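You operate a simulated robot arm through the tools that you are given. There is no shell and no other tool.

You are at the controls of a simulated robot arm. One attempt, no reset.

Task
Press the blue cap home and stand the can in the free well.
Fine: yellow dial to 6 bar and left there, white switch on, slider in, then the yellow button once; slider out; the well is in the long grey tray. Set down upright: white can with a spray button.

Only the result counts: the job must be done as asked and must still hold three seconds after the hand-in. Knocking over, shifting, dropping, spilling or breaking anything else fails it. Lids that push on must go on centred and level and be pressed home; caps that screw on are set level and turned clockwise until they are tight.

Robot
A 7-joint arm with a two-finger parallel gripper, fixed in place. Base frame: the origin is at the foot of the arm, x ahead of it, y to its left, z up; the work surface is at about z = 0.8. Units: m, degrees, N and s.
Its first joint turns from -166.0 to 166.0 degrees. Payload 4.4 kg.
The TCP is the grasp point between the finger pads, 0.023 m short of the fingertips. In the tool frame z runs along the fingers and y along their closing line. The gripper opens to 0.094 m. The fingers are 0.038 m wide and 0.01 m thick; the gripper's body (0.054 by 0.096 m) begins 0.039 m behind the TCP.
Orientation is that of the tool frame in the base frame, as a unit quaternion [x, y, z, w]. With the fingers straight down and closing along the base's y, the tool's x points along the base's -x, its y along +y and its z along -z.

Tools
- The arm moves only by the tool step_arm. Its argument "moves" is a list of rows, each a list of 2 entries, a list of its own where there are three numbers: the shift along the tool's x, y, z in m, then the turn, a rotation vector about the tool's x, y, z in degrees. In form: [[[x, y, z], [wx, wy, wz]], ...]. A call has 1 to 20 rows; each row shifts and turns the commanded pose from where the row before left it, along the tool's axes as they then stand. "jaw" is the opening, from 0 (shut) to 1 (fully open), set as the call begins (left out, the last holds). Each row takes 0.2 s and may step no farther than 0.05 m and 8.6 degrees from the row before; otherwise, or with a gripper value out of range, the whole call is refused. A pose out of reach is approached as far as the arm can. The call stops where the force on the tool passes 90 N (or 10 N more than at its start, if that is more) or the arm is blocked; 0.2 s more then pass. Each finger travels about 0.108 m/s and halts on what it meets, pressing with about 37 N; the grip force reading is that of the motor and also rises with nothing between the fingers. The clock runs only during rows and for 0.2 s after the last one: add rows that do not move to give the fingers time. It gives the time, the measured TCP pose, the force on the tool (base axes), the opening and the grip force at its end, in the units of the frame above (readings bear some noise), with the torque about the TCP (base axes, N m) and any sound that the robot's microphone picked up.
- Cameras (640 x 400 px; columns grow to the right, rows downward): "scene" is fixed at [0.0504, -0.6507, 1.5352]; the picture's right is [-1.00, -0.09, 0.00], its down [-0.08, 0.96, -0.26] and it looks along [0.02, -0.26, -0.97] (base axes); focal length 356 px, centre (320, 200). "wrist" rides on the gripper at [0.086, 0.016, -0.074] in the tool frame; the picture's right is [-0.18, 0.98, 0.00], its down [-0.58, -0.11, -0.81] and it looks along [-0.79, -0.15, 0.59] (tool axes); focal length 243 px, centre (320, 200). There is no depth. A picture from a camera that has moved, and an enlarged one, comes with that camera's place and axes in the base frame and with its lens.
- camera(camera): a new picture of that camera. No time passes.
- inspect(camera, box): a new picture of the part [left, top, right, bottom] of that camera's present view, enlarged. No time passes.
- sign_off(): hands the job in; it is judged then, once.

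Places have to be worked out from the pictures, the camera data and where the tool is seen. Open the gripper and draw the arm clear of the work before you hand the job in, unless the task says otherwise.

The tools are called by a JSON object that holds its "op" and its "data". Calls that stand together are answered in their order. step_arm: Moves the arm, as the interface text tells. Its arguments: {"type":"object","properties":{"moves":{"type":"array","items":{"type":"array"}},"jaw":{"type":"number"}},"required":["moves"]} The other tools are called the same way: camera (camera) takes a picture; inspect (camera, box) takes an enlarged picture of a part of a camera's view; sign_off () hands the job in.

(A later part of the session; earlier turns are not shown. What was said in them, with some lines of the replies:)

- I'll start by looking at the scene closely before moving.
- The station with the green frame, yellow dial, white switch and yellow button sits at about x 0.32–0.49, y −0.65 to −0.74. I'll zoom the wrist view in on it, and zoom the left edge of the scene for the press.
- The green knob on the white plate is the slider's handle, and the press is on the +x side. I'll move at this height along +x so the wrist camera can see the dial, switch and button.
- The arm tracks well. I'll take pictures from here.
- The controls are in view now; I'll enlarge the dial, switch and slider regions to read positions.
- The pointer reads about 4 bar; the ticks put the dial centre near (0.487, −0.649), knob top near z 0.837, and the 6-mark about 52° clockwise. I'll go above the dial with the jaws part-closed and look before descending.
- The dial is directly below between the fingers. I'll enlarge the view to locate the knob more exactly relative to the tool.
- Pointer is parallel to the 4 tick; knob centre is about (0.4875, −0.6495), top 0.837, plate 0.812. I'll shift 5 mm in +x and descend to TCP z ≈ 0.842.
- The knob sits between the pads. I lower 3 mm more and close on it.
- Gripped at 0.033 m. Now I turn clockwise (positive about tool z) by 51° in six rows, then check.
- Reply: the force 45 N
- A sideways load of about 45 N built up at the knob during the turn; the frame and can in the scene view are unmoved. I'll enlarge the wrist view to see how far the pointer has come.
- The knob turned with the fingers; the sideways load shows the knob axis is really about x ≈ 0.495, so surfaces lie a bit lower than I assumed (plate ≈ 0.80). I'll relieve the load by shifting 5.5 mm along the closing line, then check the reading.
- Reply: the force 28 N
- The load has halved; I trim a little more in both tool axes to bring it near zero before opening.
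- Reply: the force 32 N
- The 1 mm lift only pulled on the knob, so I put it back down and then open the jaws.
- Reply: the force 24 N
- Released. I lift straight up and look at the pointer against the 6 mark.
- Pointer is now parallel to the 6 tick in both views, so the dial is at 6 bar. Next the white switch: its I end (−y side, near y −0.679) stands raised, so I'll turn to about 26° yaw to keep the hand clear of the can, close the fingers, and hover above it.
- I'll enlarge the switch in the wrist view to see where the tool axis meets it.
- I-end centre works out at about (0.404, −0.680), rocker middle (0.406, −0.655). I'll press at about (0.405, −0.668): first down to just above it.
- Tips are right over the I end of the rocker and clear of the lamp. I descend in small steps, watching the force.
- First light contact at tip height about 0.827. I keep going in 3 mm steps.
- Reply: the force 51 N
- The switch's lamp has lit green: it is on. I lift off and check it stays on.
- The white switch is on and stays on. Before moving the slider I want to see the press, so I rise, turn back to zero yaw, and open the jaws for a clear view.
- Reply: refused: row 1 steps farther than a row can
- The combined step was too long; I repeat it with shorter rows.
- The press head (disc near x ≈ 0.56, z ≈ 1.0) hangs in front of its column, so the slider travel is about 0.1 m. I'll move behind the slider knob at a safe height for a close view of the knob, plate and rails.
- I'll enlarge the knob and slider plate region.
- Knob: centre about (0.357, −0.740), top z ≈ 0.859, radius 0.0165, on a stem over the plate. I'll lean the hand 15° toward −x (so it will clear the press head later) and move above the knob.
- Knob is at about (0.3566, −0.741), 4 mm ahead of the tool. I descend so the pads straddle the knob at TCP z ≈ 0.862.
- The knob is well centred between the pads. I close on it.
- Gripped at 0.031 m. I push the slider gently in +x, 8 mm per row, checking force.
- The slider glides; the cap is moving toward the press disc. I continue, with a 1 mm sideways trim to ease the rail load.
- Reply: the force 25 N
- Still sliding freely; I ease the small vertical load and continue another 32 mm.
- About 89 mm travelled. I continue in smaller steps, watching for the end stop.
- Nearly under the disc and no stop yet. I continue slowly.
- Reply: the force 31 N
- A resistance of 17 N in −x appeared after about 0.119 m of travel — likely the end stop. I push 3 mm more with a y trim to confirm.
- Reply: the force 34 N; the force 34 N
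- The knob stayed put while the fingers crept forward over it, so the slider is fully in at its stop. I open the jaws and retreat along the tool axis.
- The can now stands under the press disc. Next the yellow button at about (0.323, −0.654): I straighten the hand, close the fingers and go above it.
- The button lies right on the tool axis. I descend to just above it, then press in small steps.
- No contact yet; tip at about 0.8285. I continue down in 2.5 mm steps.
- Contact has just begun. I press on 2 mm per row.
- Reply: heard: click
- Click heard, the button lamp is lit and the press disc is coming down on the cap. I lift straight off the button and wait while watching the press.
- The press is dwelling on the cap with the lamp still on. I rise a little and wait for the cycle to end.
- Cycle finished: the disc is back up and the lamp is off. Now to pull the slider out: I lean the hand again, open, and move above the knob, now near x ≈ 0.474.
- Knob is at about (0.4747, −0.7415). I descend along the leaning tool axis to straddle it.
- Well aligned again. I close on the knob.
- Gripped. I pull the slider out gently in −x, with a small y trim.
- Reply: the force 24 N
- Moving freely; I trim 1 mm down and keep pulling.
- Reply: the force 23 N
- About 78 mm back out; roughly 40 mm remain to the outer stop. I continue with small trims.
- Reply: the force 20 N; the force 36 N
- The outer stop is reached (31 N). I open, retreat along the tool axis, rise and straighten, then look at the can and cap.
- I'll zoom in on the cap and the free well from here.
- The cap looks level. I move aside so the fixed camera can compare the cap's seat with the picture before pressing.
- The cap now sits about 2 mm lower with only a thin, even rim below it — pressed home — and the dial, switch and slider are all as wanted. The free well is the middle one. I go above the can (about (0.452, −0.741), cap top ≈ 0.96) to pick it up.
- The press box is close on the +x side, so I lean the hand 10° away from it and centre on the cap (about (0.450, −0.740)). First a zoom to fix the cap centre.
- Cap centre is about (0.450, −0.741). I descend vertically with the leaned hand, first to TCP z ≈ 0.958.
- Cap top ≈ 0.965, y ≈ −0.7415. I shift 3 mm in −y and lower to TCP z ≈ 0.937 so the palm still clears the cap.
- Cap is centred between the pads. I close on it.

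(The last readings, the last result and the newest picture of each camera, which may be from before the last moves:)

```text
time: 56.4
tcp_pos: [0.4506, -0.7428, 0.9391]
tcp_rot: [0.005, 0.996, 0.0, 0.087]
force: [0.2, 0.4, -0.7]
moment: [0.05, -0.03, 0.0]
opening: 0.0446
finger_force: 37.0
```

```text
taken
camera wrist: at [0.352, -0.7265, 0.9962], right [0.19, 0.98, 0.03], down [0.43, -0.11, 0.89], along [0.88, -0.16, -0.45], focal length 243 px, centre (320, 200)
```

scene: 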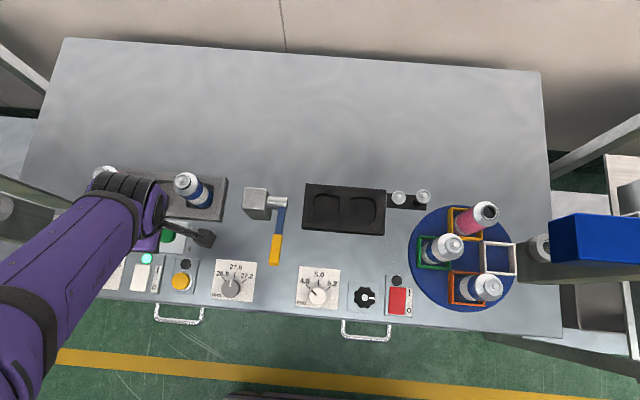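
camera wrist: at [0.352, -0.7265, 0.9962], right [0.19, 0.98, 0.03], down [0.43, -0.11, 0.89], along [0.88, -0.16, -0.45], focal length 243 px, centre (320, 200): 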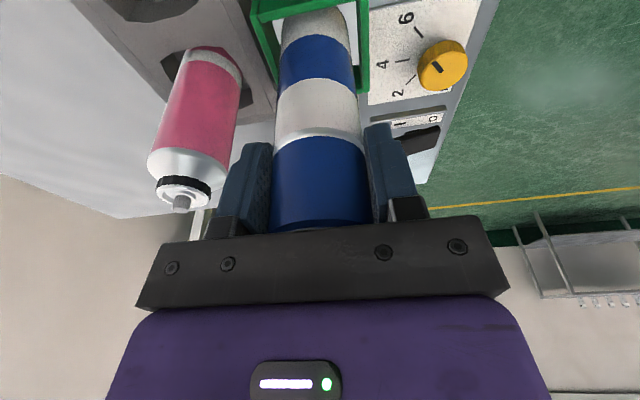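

Gripped at 0.0446 m. I lift 6 mm slowly and check that the can comes up with its cap.

{"op": "step_arm", "data": {"moves": [[[-0.0005, 0, -0.003], [0, 0, 0]], [[-0.0005, 0, -0.003], [0, 0, 0]], [[0, 0, 0], [0, 0, 0]]]}}

{"op": "inspect", "data": {"camera": "wrist", "box": [230, 0, 400, 240]}}

```text
time: 57.2
tcp_pos: [0.4525, -0.7427, 0.9439]
tcp_rot: [0.004, 0.996, 0.0, 0.088]
force: [0.0, 0.0, -1.7]
moment: [0.0, 0.02, -0.02]
opening: 0.0444
finger_force: 37.3
```

```text
1.67 times, centred on (315, 120) of wrist
camera zoom: at [0.3529, -0.7273, 1.0019], right [0.19, 0.98, 0.03], down [0.43, -0.11, 0.89], along [0.88, -0.16, -0.45], focal length 404 px, centre (328, 333)
```

zoom: 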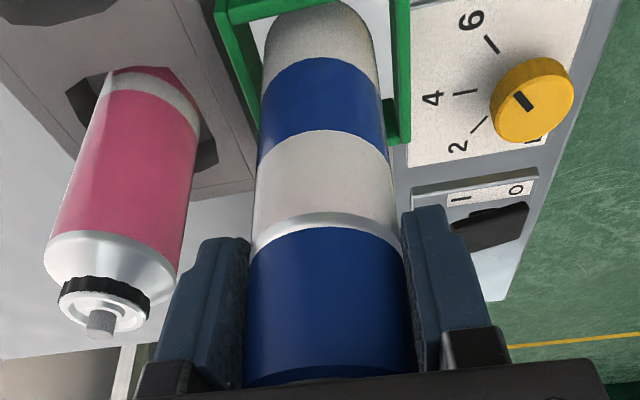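

The can lifts cleanly with the cap (about 1.7 N). I raise it clear of the frame, then carry it in −x to the middle well's column.

{"op": "step_arm", "data": {"moves": [[[-0.0026, 0, -0.0148], [0, 0, 0]], [[-0.0043, 0, -0.0246], [0, 0, 0]], [[-0.0043, 0, -0.0246], [0, 0, 0]], [[0.0197, 0, -0.0035], [0, 0, 0]], [[0.0246, 0, -0.0043], [0, 0, 0]], [[0.0177, 0, -0.0031], [0, 0, 0]], [[0, 0, 0], [0, 0, 0]]]}}

{"op": "camera", "data": {"camera": "wrist"}}

{"op": "inspect", "data": {"camera": "scene", "box": [50, 140, 250, 280]}}

```text
time: 58.8
tcp_pos: [0.3898, -0.7395, 1.0111]
tcp_rot: [0.004, 0.996, -0.001, 0.088]
force: [0.1, -0.2, -0.7]
moment: [-0.01, 0.01, 0.01]
opening: 0.0442
finger_force: 37.4
```

```text
taken
camera wrist: at [0.2909, -0.7242, 1.0685], right [0.19, 0.98, 0.03], down [0.43, -0.11, 0.9], along [0.88, -0.16, -0.44], focal length 243 px, centre (320, 200)
```

wrist: 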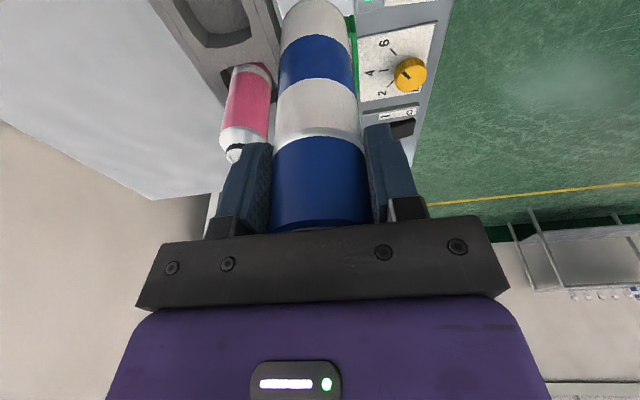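

```text
2.86 times, centred on (150, 210) of scene
camera zoom: at [0.0504, -0.6507, 1.5352], right [-1.0, -0.09, 0.0], down [-0.08, 0.96, -0.26], along [0.02, -0.26, -0.97], focal length 1016 px, centre (806, 171)
```

zoom: 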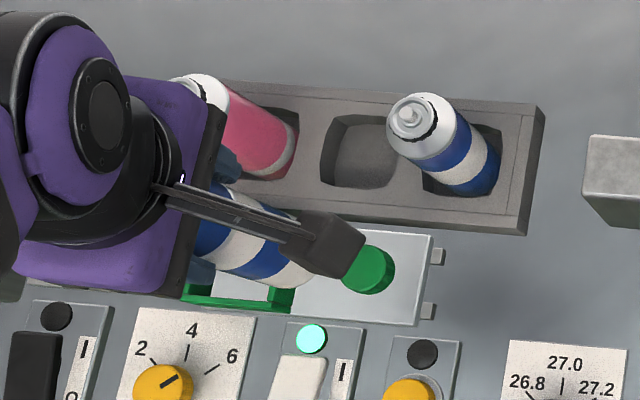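

Carried clear. I move in −y to put the can above the middle well near (0.389, −0.826).

{"op": "step_arm", "data": {"moves": [[[0, -0.015, 0], [0, 0, 0]], [[0, -0.02, 0], [0, 0, 0]], [[0, -0.02, 0], [0, 0, 0]], [[0, -0.02, 0], [0, 0, 0]], [[0, -0.0115, 0], [0, 0, 0]], [[0, 0, 0], [0, 0, 0]]]}}

{"op": "camera", "data": {"camera": "wrist"}}

{"op": "inspect", "data": {"camera": "scene", "box": [50, 120, 250, 260]}}

```text
time: 60.2
tcp_pos: [0.3904, -0.829, 1.0089]
tcp_rot: [0.005, 0.996, 0.0, 0.087]
force: [0.2, 0.2, -1.8]
moment: [0.02, 0.0, -0.01]
opening: 0.0447
finger_force: 37.3
```

```text
taken
camera wrist: at [0.2906, -0.8135, 1.0659], right [0.19, 0.98, 0.03], down [0.43, -0.11, 0.89], along [0.88, -0.16, -0.45], focal length 243 px, centre (320, 200)
```

wrist: 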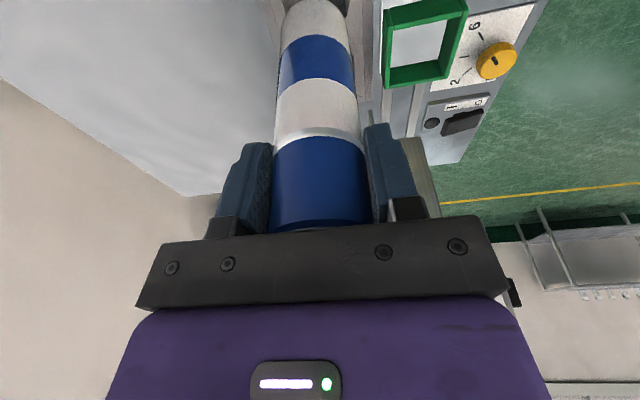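

```text
2.86 times, centred on (150, 190) of scene
camera zoom: at [0.0504, -0.6507, 1.5352], right [-1.0, -0.09, 0.0], down [-0.08, 0.96, -0.26], along [0.02, -0.26, -0.97], focal length 1016 px, centre (806, 229)
```

zoom: 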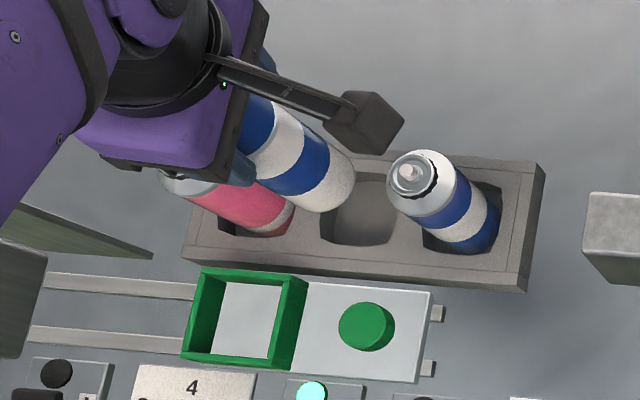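

The can hangs over the middle well. I'll enlarge the fixed view to check alignment with the well opening.

{"op": "inspect", "data": {"camera": "scene", "box": [105, 150, 225, 225]}}

{"op": "inspect", "data": {"camera": "wrist", "box": [240, 0, 400, 130]}}

```text
5.33 times, centred on (165, 188) of scene
camera zoom: at [0.0504, -0.6507, 1.5352], right [-1.0, -0.09, 0.0], down [-0.08, 0.96, -0.26], along [0.02, -0.26, -0.97], focal length 1896 px, centre (1147, 267)
```

zoom: 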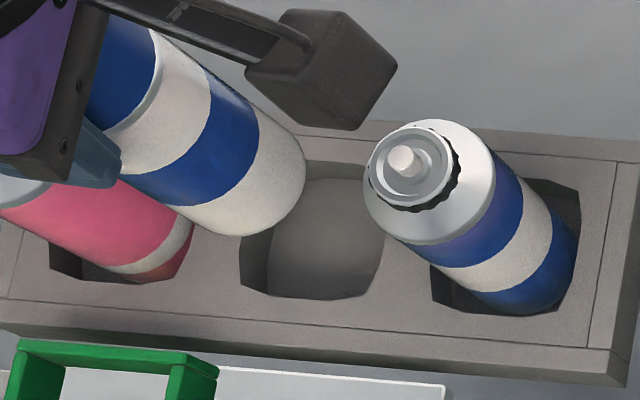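

```text
3.08 times, centred on (320, 65) of wrist
camera zoom: at [0.2906, -0.8135, 1.0659], right [0.19, 0.98, 0.03], down [0.43, -0.11, 0.89], along [0.88, -0.16, -0.45], focal length 746 px, centre (320, 615)
```

zoom: 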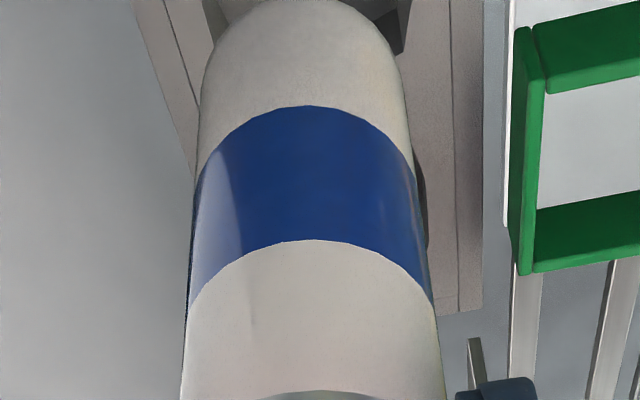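

By my estimates the well centre is (0.390–0.3915, −0.8285) and the can axis matches within about 1–2 mm. I lower 45 mm and check again before entering the well.

{"op": "step_arm", "data": {"moves": [[[0.0026, 0, 0.0148], [0, 0, 0]], [[0.0026, 0, 0.0148], [0, 0, 0]], [[0.0026, 0, 0.0148], [0, 0, 0]], [[0, 0, 0], [0, 0, 0]]]}}

{"op": "inspect", "data": {"camera": "scene", "box": [105, 150, 225, 225]}}

{"op": "inspect", "data": {"camera": "wrist", "box": [240, 0, 400, 130]}}

```text
time: 61.2
tcp_pos: [0.3898, -0.8287, 0.9647]
tcp_rot: [0.005, 0.996, 0.0, 0.087]
force: [0.3, 0.1, -1.6]
moment: [-0.01, 0.02, 0.01]
opening: 0.0446
finger_force: 37.4
```

```text
5.33 times, centred on (165, 188) of scene
camera zoom: at [0.0504, -0.6507, 1.5352], right [-1.0, -0.09, 0.0], down [-0.08, 0.96, -0.26], along [0.02, -0.26, -0.97], focal length 1896 px, centre (1147, 267)
```

zoom: 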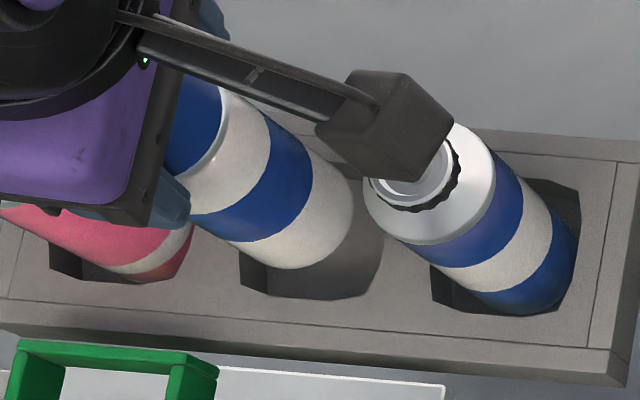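

```text
3.08 times, centred on (320, 65) of wrist
camera zoom: at [0.2913, -0.8134, 1.0217], right [0.19, 0.98, 0.03], down [0.43, -0.11, 0.9], along [0.88, -0.16, -0.44], focal length 746 px, centre (320, 615)
```

zoom: 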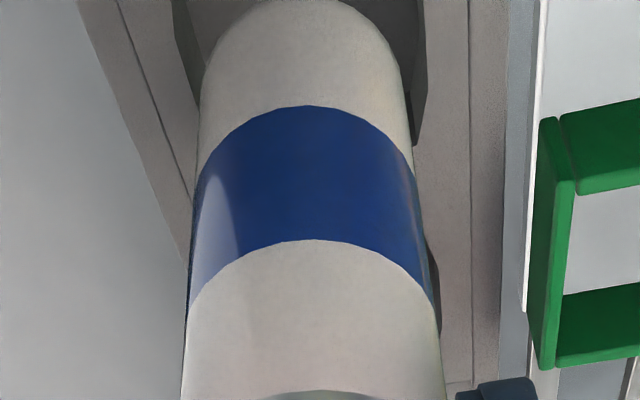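

The can is within the well outline (well spans y −0.855 to −0.801, ±6 mm margin). I nudge 1.5 mm in +x and lower in 5 mm steps.

{"op": "step_arm", "data": {"moves": [[[-0.0006, 0.0005, 0.0052], [0, 0, 0]], [[0.0009, 0, 0.0049], [0, 0, 0]], [[0.0009, 0, 0.0049], [0, 0, 0]], [[0, 0, 0], [0, 0, 0]]]}}

{"op": "inspect", "data": {"camera": "scene", "box": [105, 150, 225, 225]}}

{"op": "inspect", "data": {"camera": "wrist", "box": [240, 0, 400, 130]}}

```text
time: 62.2
tcp_pos: [0.3902, -0.827, 0.9501]
tcp_rot: [0.004, 0.996, -0.001, 0.087]
force: [0.2, -0.6, -1.6]
moment: [0.03, 0.03, 0.02]
opening: 0.0446
finger_force: 37.3
```

```text
5.33 times, centred on (165, 188) of scene
camera zoom: at [0.0504, -0.6507, 1.5352], right [-1.0, -0.09, 0.0], down [-0.08, 0.96, -0.26], along [0.02, -0.26, -0.97], focal length 1896 px, centre (1147, 267)
```

zoom: 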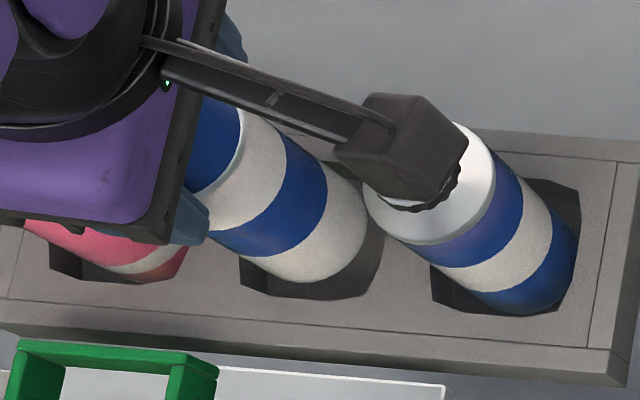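

```text
3.08 times, centred on (320, 65) of wrist
camera zoom: at [0.2914, -0.8118, 1.008], right [0.19, 0.98, 0.03], down [0.43, -0.11, 0.89], along [0.88, -0.16, -0.45], focal length 746 px, centre (320, 615)
```

zoom: 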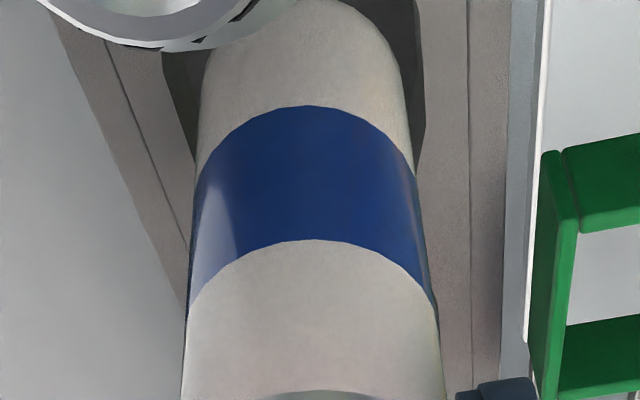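

The can's foot is centred in the well opening. I continue down in 4 mm steps, watching for the floor.

{"op": "step_arm", "data": {"moves": [[[0.0007, 0, 0.0039], [0, 0, 0]], [[0.0007, 0, 0.0039], [0, 0, 0]], [[0, 0, 0], [0, 0, 0]]]}}

{"op": "camera", "data": {"camera": "wrist"}}

```text
time: 63.0
tcp_pos: [0.3902, -0.8279, 0.9413]
tcp_rot: [0.004, 0.996, 0.0, 0.088]
force: [-0.1, 0.5, -1.6]
moment: [0.0, -0.02, 0.01]
opening: 0.0448
finger_force: 37.6
```

```text
taken
camera wrist: at [0.2909, -0.8123, 0.9987], right [0.19, 0.98, 0.03], down [0.43, -0.11, 0.9], along [0.88, -0.16, -0.44], focal length 243 px, centre (320, 200)
```

wrist: 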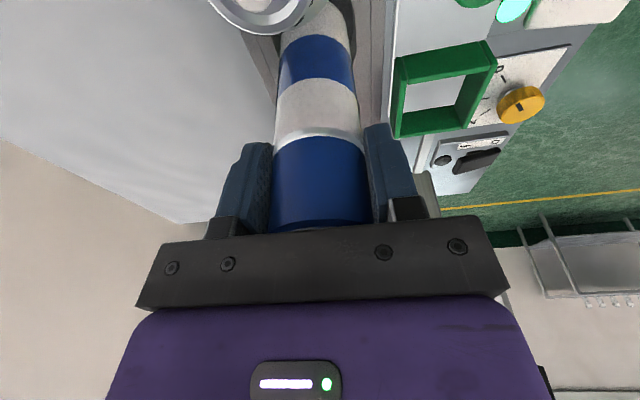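

{"op": "step_arm", "data": {"moves": [[[0.0005, 0, 0.003], [0, 0, 0]], [[0.0005, 0, 0.003], [0, 0, 0]], [[0, 0, 0], [0, 0, 0]]]}}

{"op": "inspect", "data": {"camera": "scene", "box": [105, 150, 225, 225]}}

{"op": "inspect", "data": {"camera": "wrist", "box": [180, 0, 400, 140]}}

```text
time: 63.8
tcp_pos: [0.3903, -0.8284, 0.9341]
tcp_rot: [0.004, 0.996, 0.0, 0.087]
force: [0.0, -0.5, -2.5]
moment: [0.02, 0.04, 0.0]
opening: 0.0449
finger_force: 36.4
```

```text
5.33 times, centred on (165, 188) of scene
camera zoom: at [0.0504, -0.6507, 1.5352], right [-1.0, -0.09, 0.0], down [-0.08, 0.96, -0.26], along [0.02, -0.26, -0.97], focal length 1896 px, centre (1147, 267)
```

zoom: 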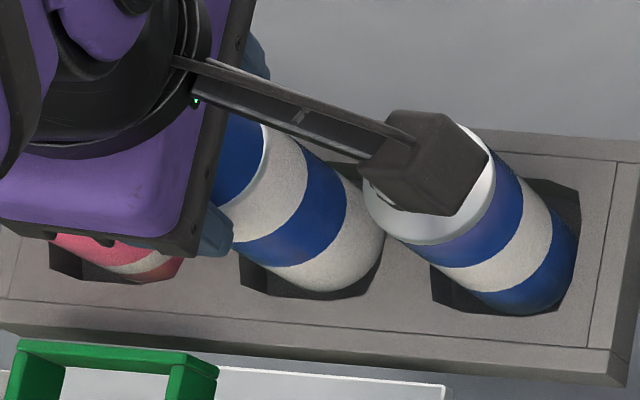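

```text
2.86 times, centred on (290, 70) of wrist
camera zoom: at [0.2912, -0.8123, 0.9915], right [0.19, 0.98, 0.03], down [0.43, -0.11, 0.89], along [0.88, -0.16, -0.45], focal length 693 px, centre (406, 571)
```

zoom: 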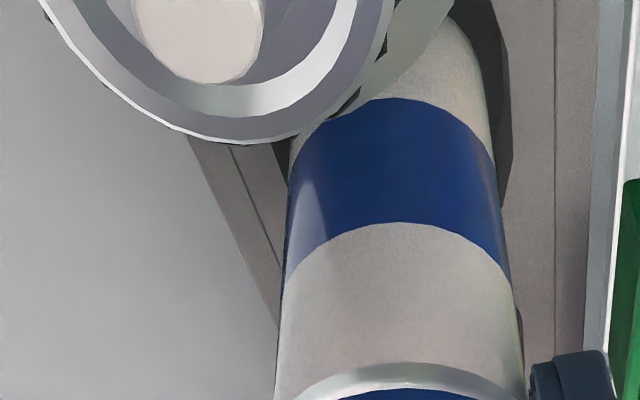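

Still hanging freely; the camera housing keeps about 35 mm above the neighbour's nozzle. I go on in 3 mm steps.

{"op": "step_arm", "data": {"moves": [[[0.0005, 0, 0.003], [0, 0, 0]], [[0.0004, 0, 0.002], [0, 0, 0]], [[0, 0, 0], [0, 0, 0]]]}}

```text
time: 64.6
tcp_pos: [0.3904, -0.8261, 0.9288]
tcp_rot: [0.004, 0.996, -0.001, 0.088]
force: [0.3, 1.0, -2.0]
moment: [0.02, 0.03, -0.01]
opening: 0.0447
finger_force: 36.8
```

{"op": "step_arm", "data": {"moves": [[[0.00035, 0, 0.002], [0, 0, 0]], [[0.00035, 0, 0.002], [0, 0, 0]], [[0, 0, 0], [0, 0, 0]]]}}

{"op": "inspect", "data": {"camera": "scene", "box": [105, 150, 225, 225]}}

```text
time: 65.4
tcp_pos: [0.3905, -0.8268, 0.925]
tcp_rot: [0.004, 0.996, 0.0, 0.087]
force: [0.9, -0.2, -1.9]
moment: [-0.02, 0.0, 0.0]
opening: 0.0447
finger_force: 36.7
```

```text
5.33 times, centred on (165, 188) of scene
camera zoom: at [0.0504, -0.6507, 1.5352], right [-1.0, -0.09, 0.0], down [-0.08, 0.96, -0.26], along [0.02, -0.26, -0.97], focal length 1896 px, centre (1147, 267)
```

zoom: 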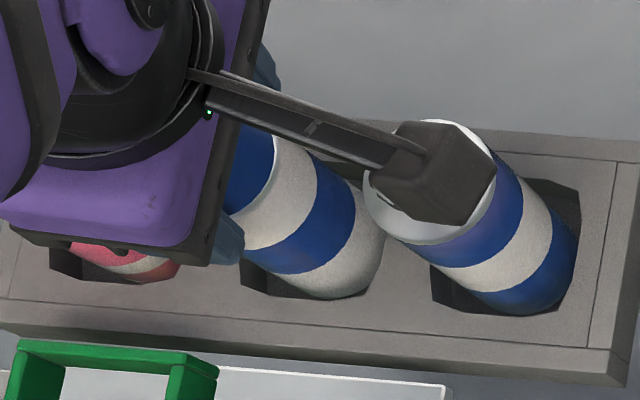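

{"op": "step_arm", "data": {"moves": [[[0.00035, 0, 0.002], [0, 0, 0]], [[0.00035, 0, 0.002], [0, 0, 0]], [[0, 0, 0], [0, 0, 0]]]}}

{"op": "camera", "data": {"camera": "wrist"}}

```text
time: 66.2
tcp_pos: [0.3896, -0.8272, 0.9214]
tcp_rot: [0.005, 0.996, 0.0, 0.087]
force: [-0.1, -0.4, -1.6]
moment: [0.0, 0.02, -0.01]
opening: 0.0446
finger_force: 36.7
```

```text
taken
camera wrist: at [0.2909, -0.8108, 0.9797], right [0.19, 0.98, 0.03], down [0.43, -0.11, 0.9], along [0.88, -0.16, -0.45], focal length 243 px, centre (320, 200)
```

wrist: 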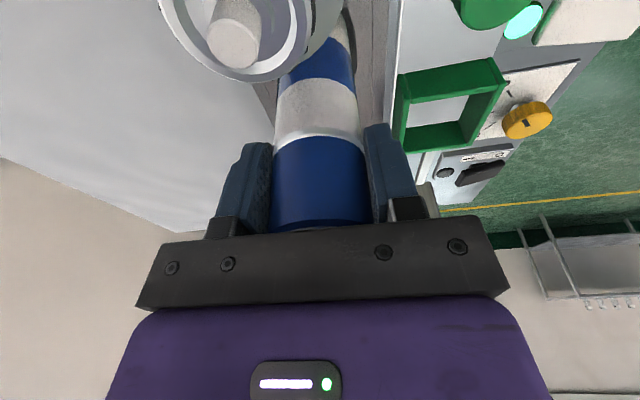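

{"op": "step_arm", "data": {"moves": [[[0.00035, 0, 0.002], [0, 0, 0]], [[0.00035, 0, 0.002], [0, 0, 0]], [[0, 0, 0], [0, 0, 0]]]}}

{"op": "inspect", "data": {"camera": "scene", "box": [105, 150, 225, 225]}}

```text
time: 67.0
tcp_pos: [0.3908, -0.8278, 0.9188]
tcp_rot: [0.004, 0.996, -0.003, 0.087]
force: [-1.8, 3.4, 24.7]
moment: [0.25, 0.05, 0.0]
opening: 0.0444
finger_force: 36.9
```

```text
5.33 times, centred on (165, 188) of scene
camera zoom: at [0.0504, -0.6507, 1.5352], right [-1.0, -0.09, 0.0], down [-0.08, 0.96, -0.26], along [0.02, -0.26, -0.97], focal length 1896 px, centre (1147, 267)
```

zoom: 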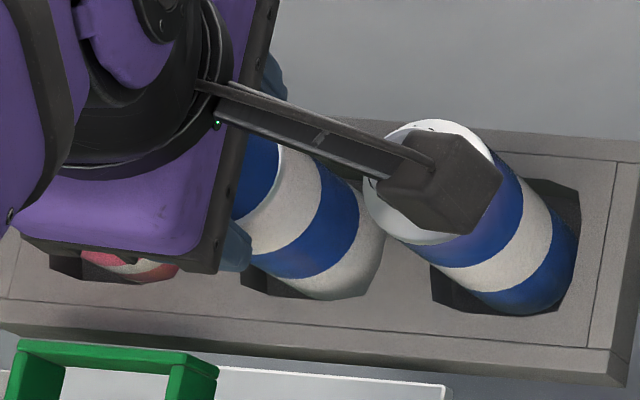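

The can has touched the well floor (25 N straight up, no side moment). I ease up about 2 mm so it merely rests.

{"op": "step_arm", "data": {"moves": [[[-0.0003, 0, -0.0016], [0, 0, 0]], [[0, 0, 0], [0, 0, 0]]]}}

{"op": "inspect", "data": {"camera": "wrist", "box": [180, 0, 420, 240]}}

```text
time: 67.6
tcp_pos: [0.3906, -0.8269, 0.9184]
tcp_rot: [0.004, 0.996, 0.001, 0.087]
force: [-2.4, 2.6, 7.7]
moment: [0.14, 0.18, -0.04]
opening: 0.0445
finger_force: 36.7
```

```text
1.67 times, centred on (300, 120) of wrist
camera zoom: at [0.2917, -0.8114, 0.9768], right [0.19, 0.98, 0.03], down [0.43, -0.11, 0.89], along [0.88, -0.16, -0.45], focal length 404 px, centre (353, 333)
```

zoom: 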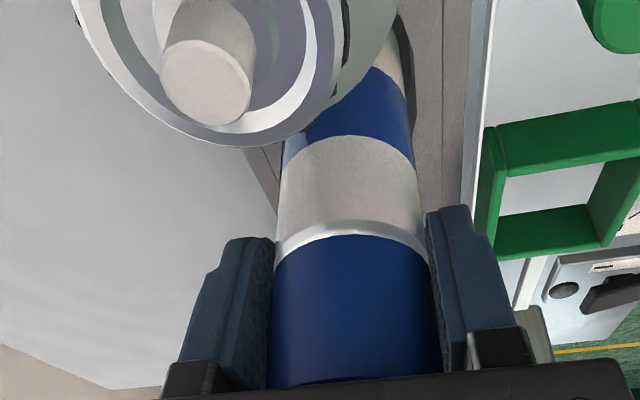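

The can rests upright with a light load. I open the jaws modestly and check before lifting.

{"op": "step_arm", "data": {"moves": [[[0, 0, 0], [0, 0, 0]], [[0, 0, 0], [0, 0, 0]]], "jaw": 0.7}}

{"op": "camera", "data": {"camera": "wrist"}}

```text
time: 68.2
tcp_pos: [0.3902, -0.8285, 0.9194]
tcp_rot: [0.004, 0.996, -0.001, 0.087]
force: [0.2, -0.1, -0.5]
moment: [0.03, -0.02, 0.02]
opening: 0.0657
finger_force: 0.0
```

```text
taken
camera wrist: at [0.2922, -0.812, 0.977], right [0.19, 0.98, 0.03], down [0.43, -0.11, 0.89], along [0.88, -0.16, -0.45], focal length 243 px, centre (320, 200)
```

wrist: 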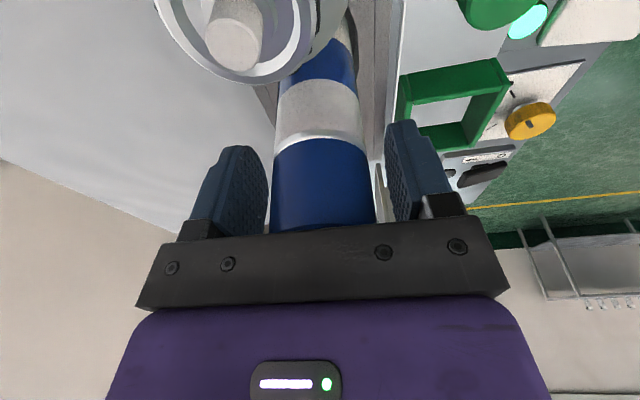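

The can stands free between the pads. I rise straight up, well clear.

{"op": "step_arm", "data": {"moves": [[[-0.0017, 0, -0.0098], [0, 0, 0]], [[-0.0035, 0, -0.0197], [0, 0, 0]], [[-0.0069, 0, -0.0394], [0, 0, 0]], [[-0.0069, 0, -0.0394], [0, 0, 0]], [[-0.0069, 0, -0.0394], [0, 0, 0]], [[0, 0, 0], [0, 0, 0]]]}}

{"op": "camera", "data": {"camera": "wrist"}}

{"op": "camera", "data": {"camera": "scene"}}

```text
time: 69.6
tcp_pos: [0.3921, -0.8249, 1.0682]
tcp_rot: [0.004, 0.996, -0.001, 0.087]
force: [0.6, 0.5, -0.9]
moment: [-0.01, 0.01, -0.02]
opening: 0.0658
finger_force: 0.1
```

```text
taken
camera wrist: at [0.2935, -0.8099, 1.1263], right [0.19, 0.98, 0.03], down [0.43, -0.11, 0.89], along [0.88, -0.16, -0.45], focal length 243 px, centre (320, 200)
```

wrist: 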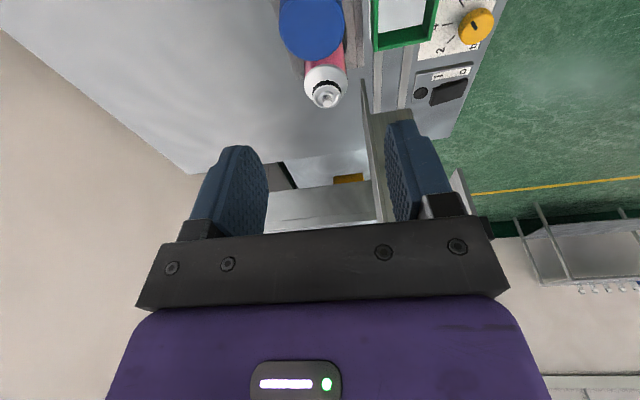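

```text
taken
```

scene: 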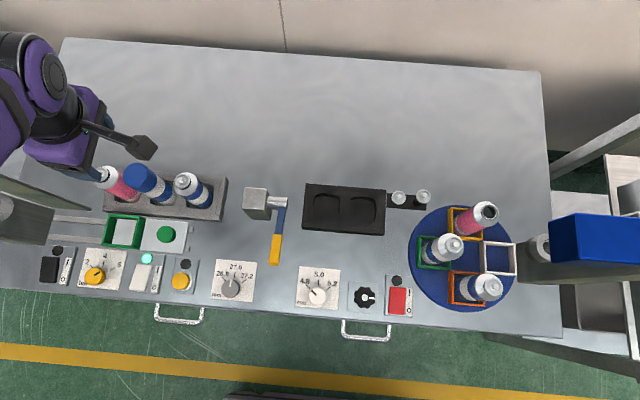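

The can stands in the middle well with its cap on. I draw the arm clear toward +y/−x, straighten it, and inspect the final state.

{"op": "step_arm", "data": {"moves": [[[0, 0, -0.04], [0, 5, 0]], [[0, 0, -0.03], [0, 5, 0]], [[0.02, 0.04, 0], [0, 0, 0]], [[0.02, 0.04, 0], [0, 0, 0]], [[0.025, 0.04, 0], [0, 0, 0]], [[0.03, 0.035, 0], [0, 0, 0]], [[0.04, 0.025, 0], [0, 0, 0]], [[0.045, 0.015, 0], [0, 0, 0]], [[0.045, 0.015, 0], [0, 0, 0]], [[0.045, 0, 0], [0, 0, 0]], [[0, 0, 0], [0, 0, 0]]]}}

{"op": "camera", "data": {"camera": "scene"}}

{"op": "inspect", "data": {"camera": "scene", "box": [85, 155, 235, 235]}}

{"op": "inspect", "data": {"camera": "scene", "box": [20, 150, 220, 310]}}

```text
time: 72.0
tcp_pos: [0.1124, -0.6144, 1.1386]
tcp_rot: [0.005, 1.0, 0.0, 0.0]
force: [0.8, 0.4, 0.1]
moment: [0.0, -0.01, -0.01]
opening: 0.0659
finger_force: 0.0
```

```text
taken
```

scene: 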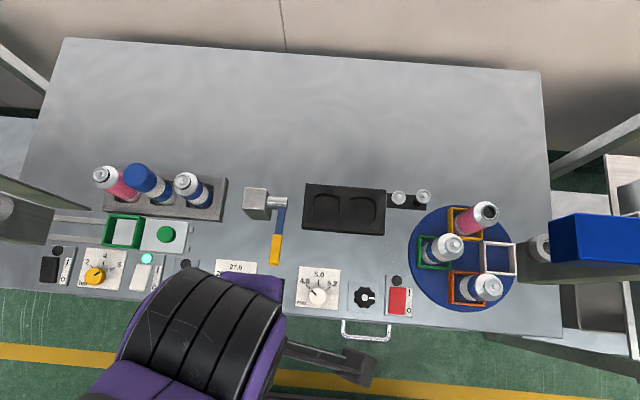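

```text
4.27 times, centred on (160, 195) of scene
camera zoom: at [0.0504, -0.6507, 1.5352], right [-1.0, -0.09, 0.0], down [-0.08, 0.96, -0.26], along [0.02, -0.26, -0.97], focal length 1517 px, centre (1003, 221)
```

zoom: 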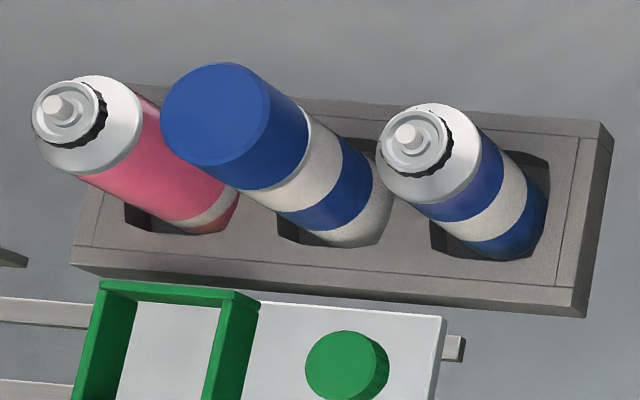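

```text
2.50 times, centred on (120, 230) of scene
camera zoom: at [0.0504, -0.6507, 1.5352], right [-1.0, -0.09, 0.0], down [-0.08, 0.96, -0.26], along [0.02, -0.26, -0.97], focal length 889 px, centre (820, 125)
```

zoom: 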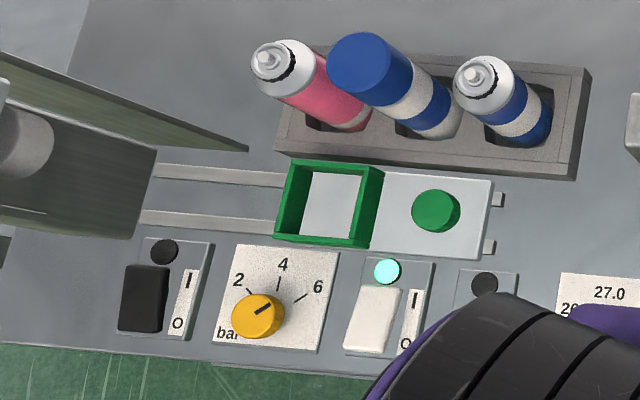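

Final state: can upright in the middle well (axis about (0.390, −0.828)), cap level, dial at 6, white switch on, slider out, neighbours and everything else unmoved. I open the gripper fully and take a last look before handing in.

{"op": "step_arm", "data": {"moves": [[[0, 0, 0], [0, 0, 0]], [[0, 0, 0], [0, 0, 0]], [[0, 0, 0], [0, 0, 0]]], "jaw": 1}}

{"op": "inspect", "data": {"camera": "wrist", "box": [200, 80, 420, 240]}}

{"op": "inspect", "data": {"camera": "scene", "box": [240, 170, 540, 330]}}

```text
time: 72.8
tcp_pos: [0.1129, -0.6168, 1.1382]
tcp_rot: [0.004, 1.0, 0.001, -0.001]
force: [-0.4, -0.2, -0.9]
moment: [0.0, 0.01, -0.01]
opening: 0.094
finger_force: 0.2
```

```text
2.50 times, centred on (310, 160) of wrist
camera zoom: at [0.025, -0.6005, 1.2117], right [0.19, 0.98, 0.0], down [0.58, -0.11, 0.81], along [0.79, -0.16, -0.59], focal length 606 px, centre (345, 300)
```

zoom: 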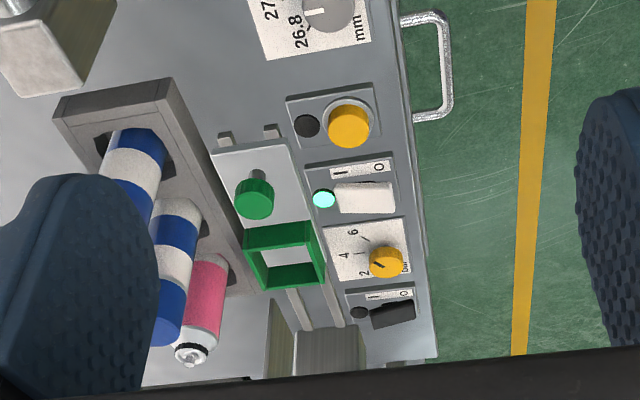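

```text
2.13 times, centred on (390, 250) of scene
camera zoom: at [0.0504, -0.6507, 1.5352], right [-1.0, -0.09, 0.0], down [-0.08, 0.96, -0.26], along [0.02, -0.26, -0.97], focal length 758 px, centre (171, 93)
```

zoom: 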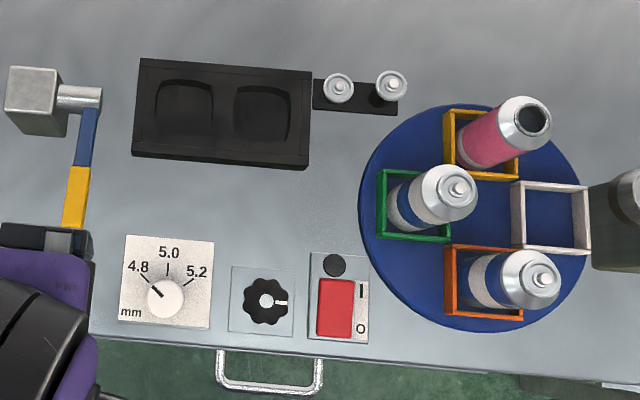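

All views confirm the job is done and the rest is untouched; the arm is clear and the gripper open. I hand it in.

{"op": "sign_off", "data": {}}

```text
The job is handed in.
```

The blue cap is pressed on, and the white can is standing upright in the middle well of the long grey tray. I've handed the job in, but no verdict came back.

- **Pressing:** I turned the yellow dial from 4 to 6 bar and left it there. I switched the white switch on, pushed the slider to its inner stop and pressed the yellow button once. The press came down on the cap and went back up, and I then pulled the slider to its outer stop.
- **Cap:** it sat about 2 mm lower after pressing and looked level. It held when I lifted the can by it. I judged the fit from the camera pictures; I had no direct measure of whether it was fully home.
- **Can:** I lowered it until it touched the well floor, eased off, let go and rose straight up. In the last pictures it was upright and centred in the well.
- **Everything else:** the neighbouring cans, the turntable and the other controls looked unmoved. The white switch is still on, and the gripper is open and clear of the work.
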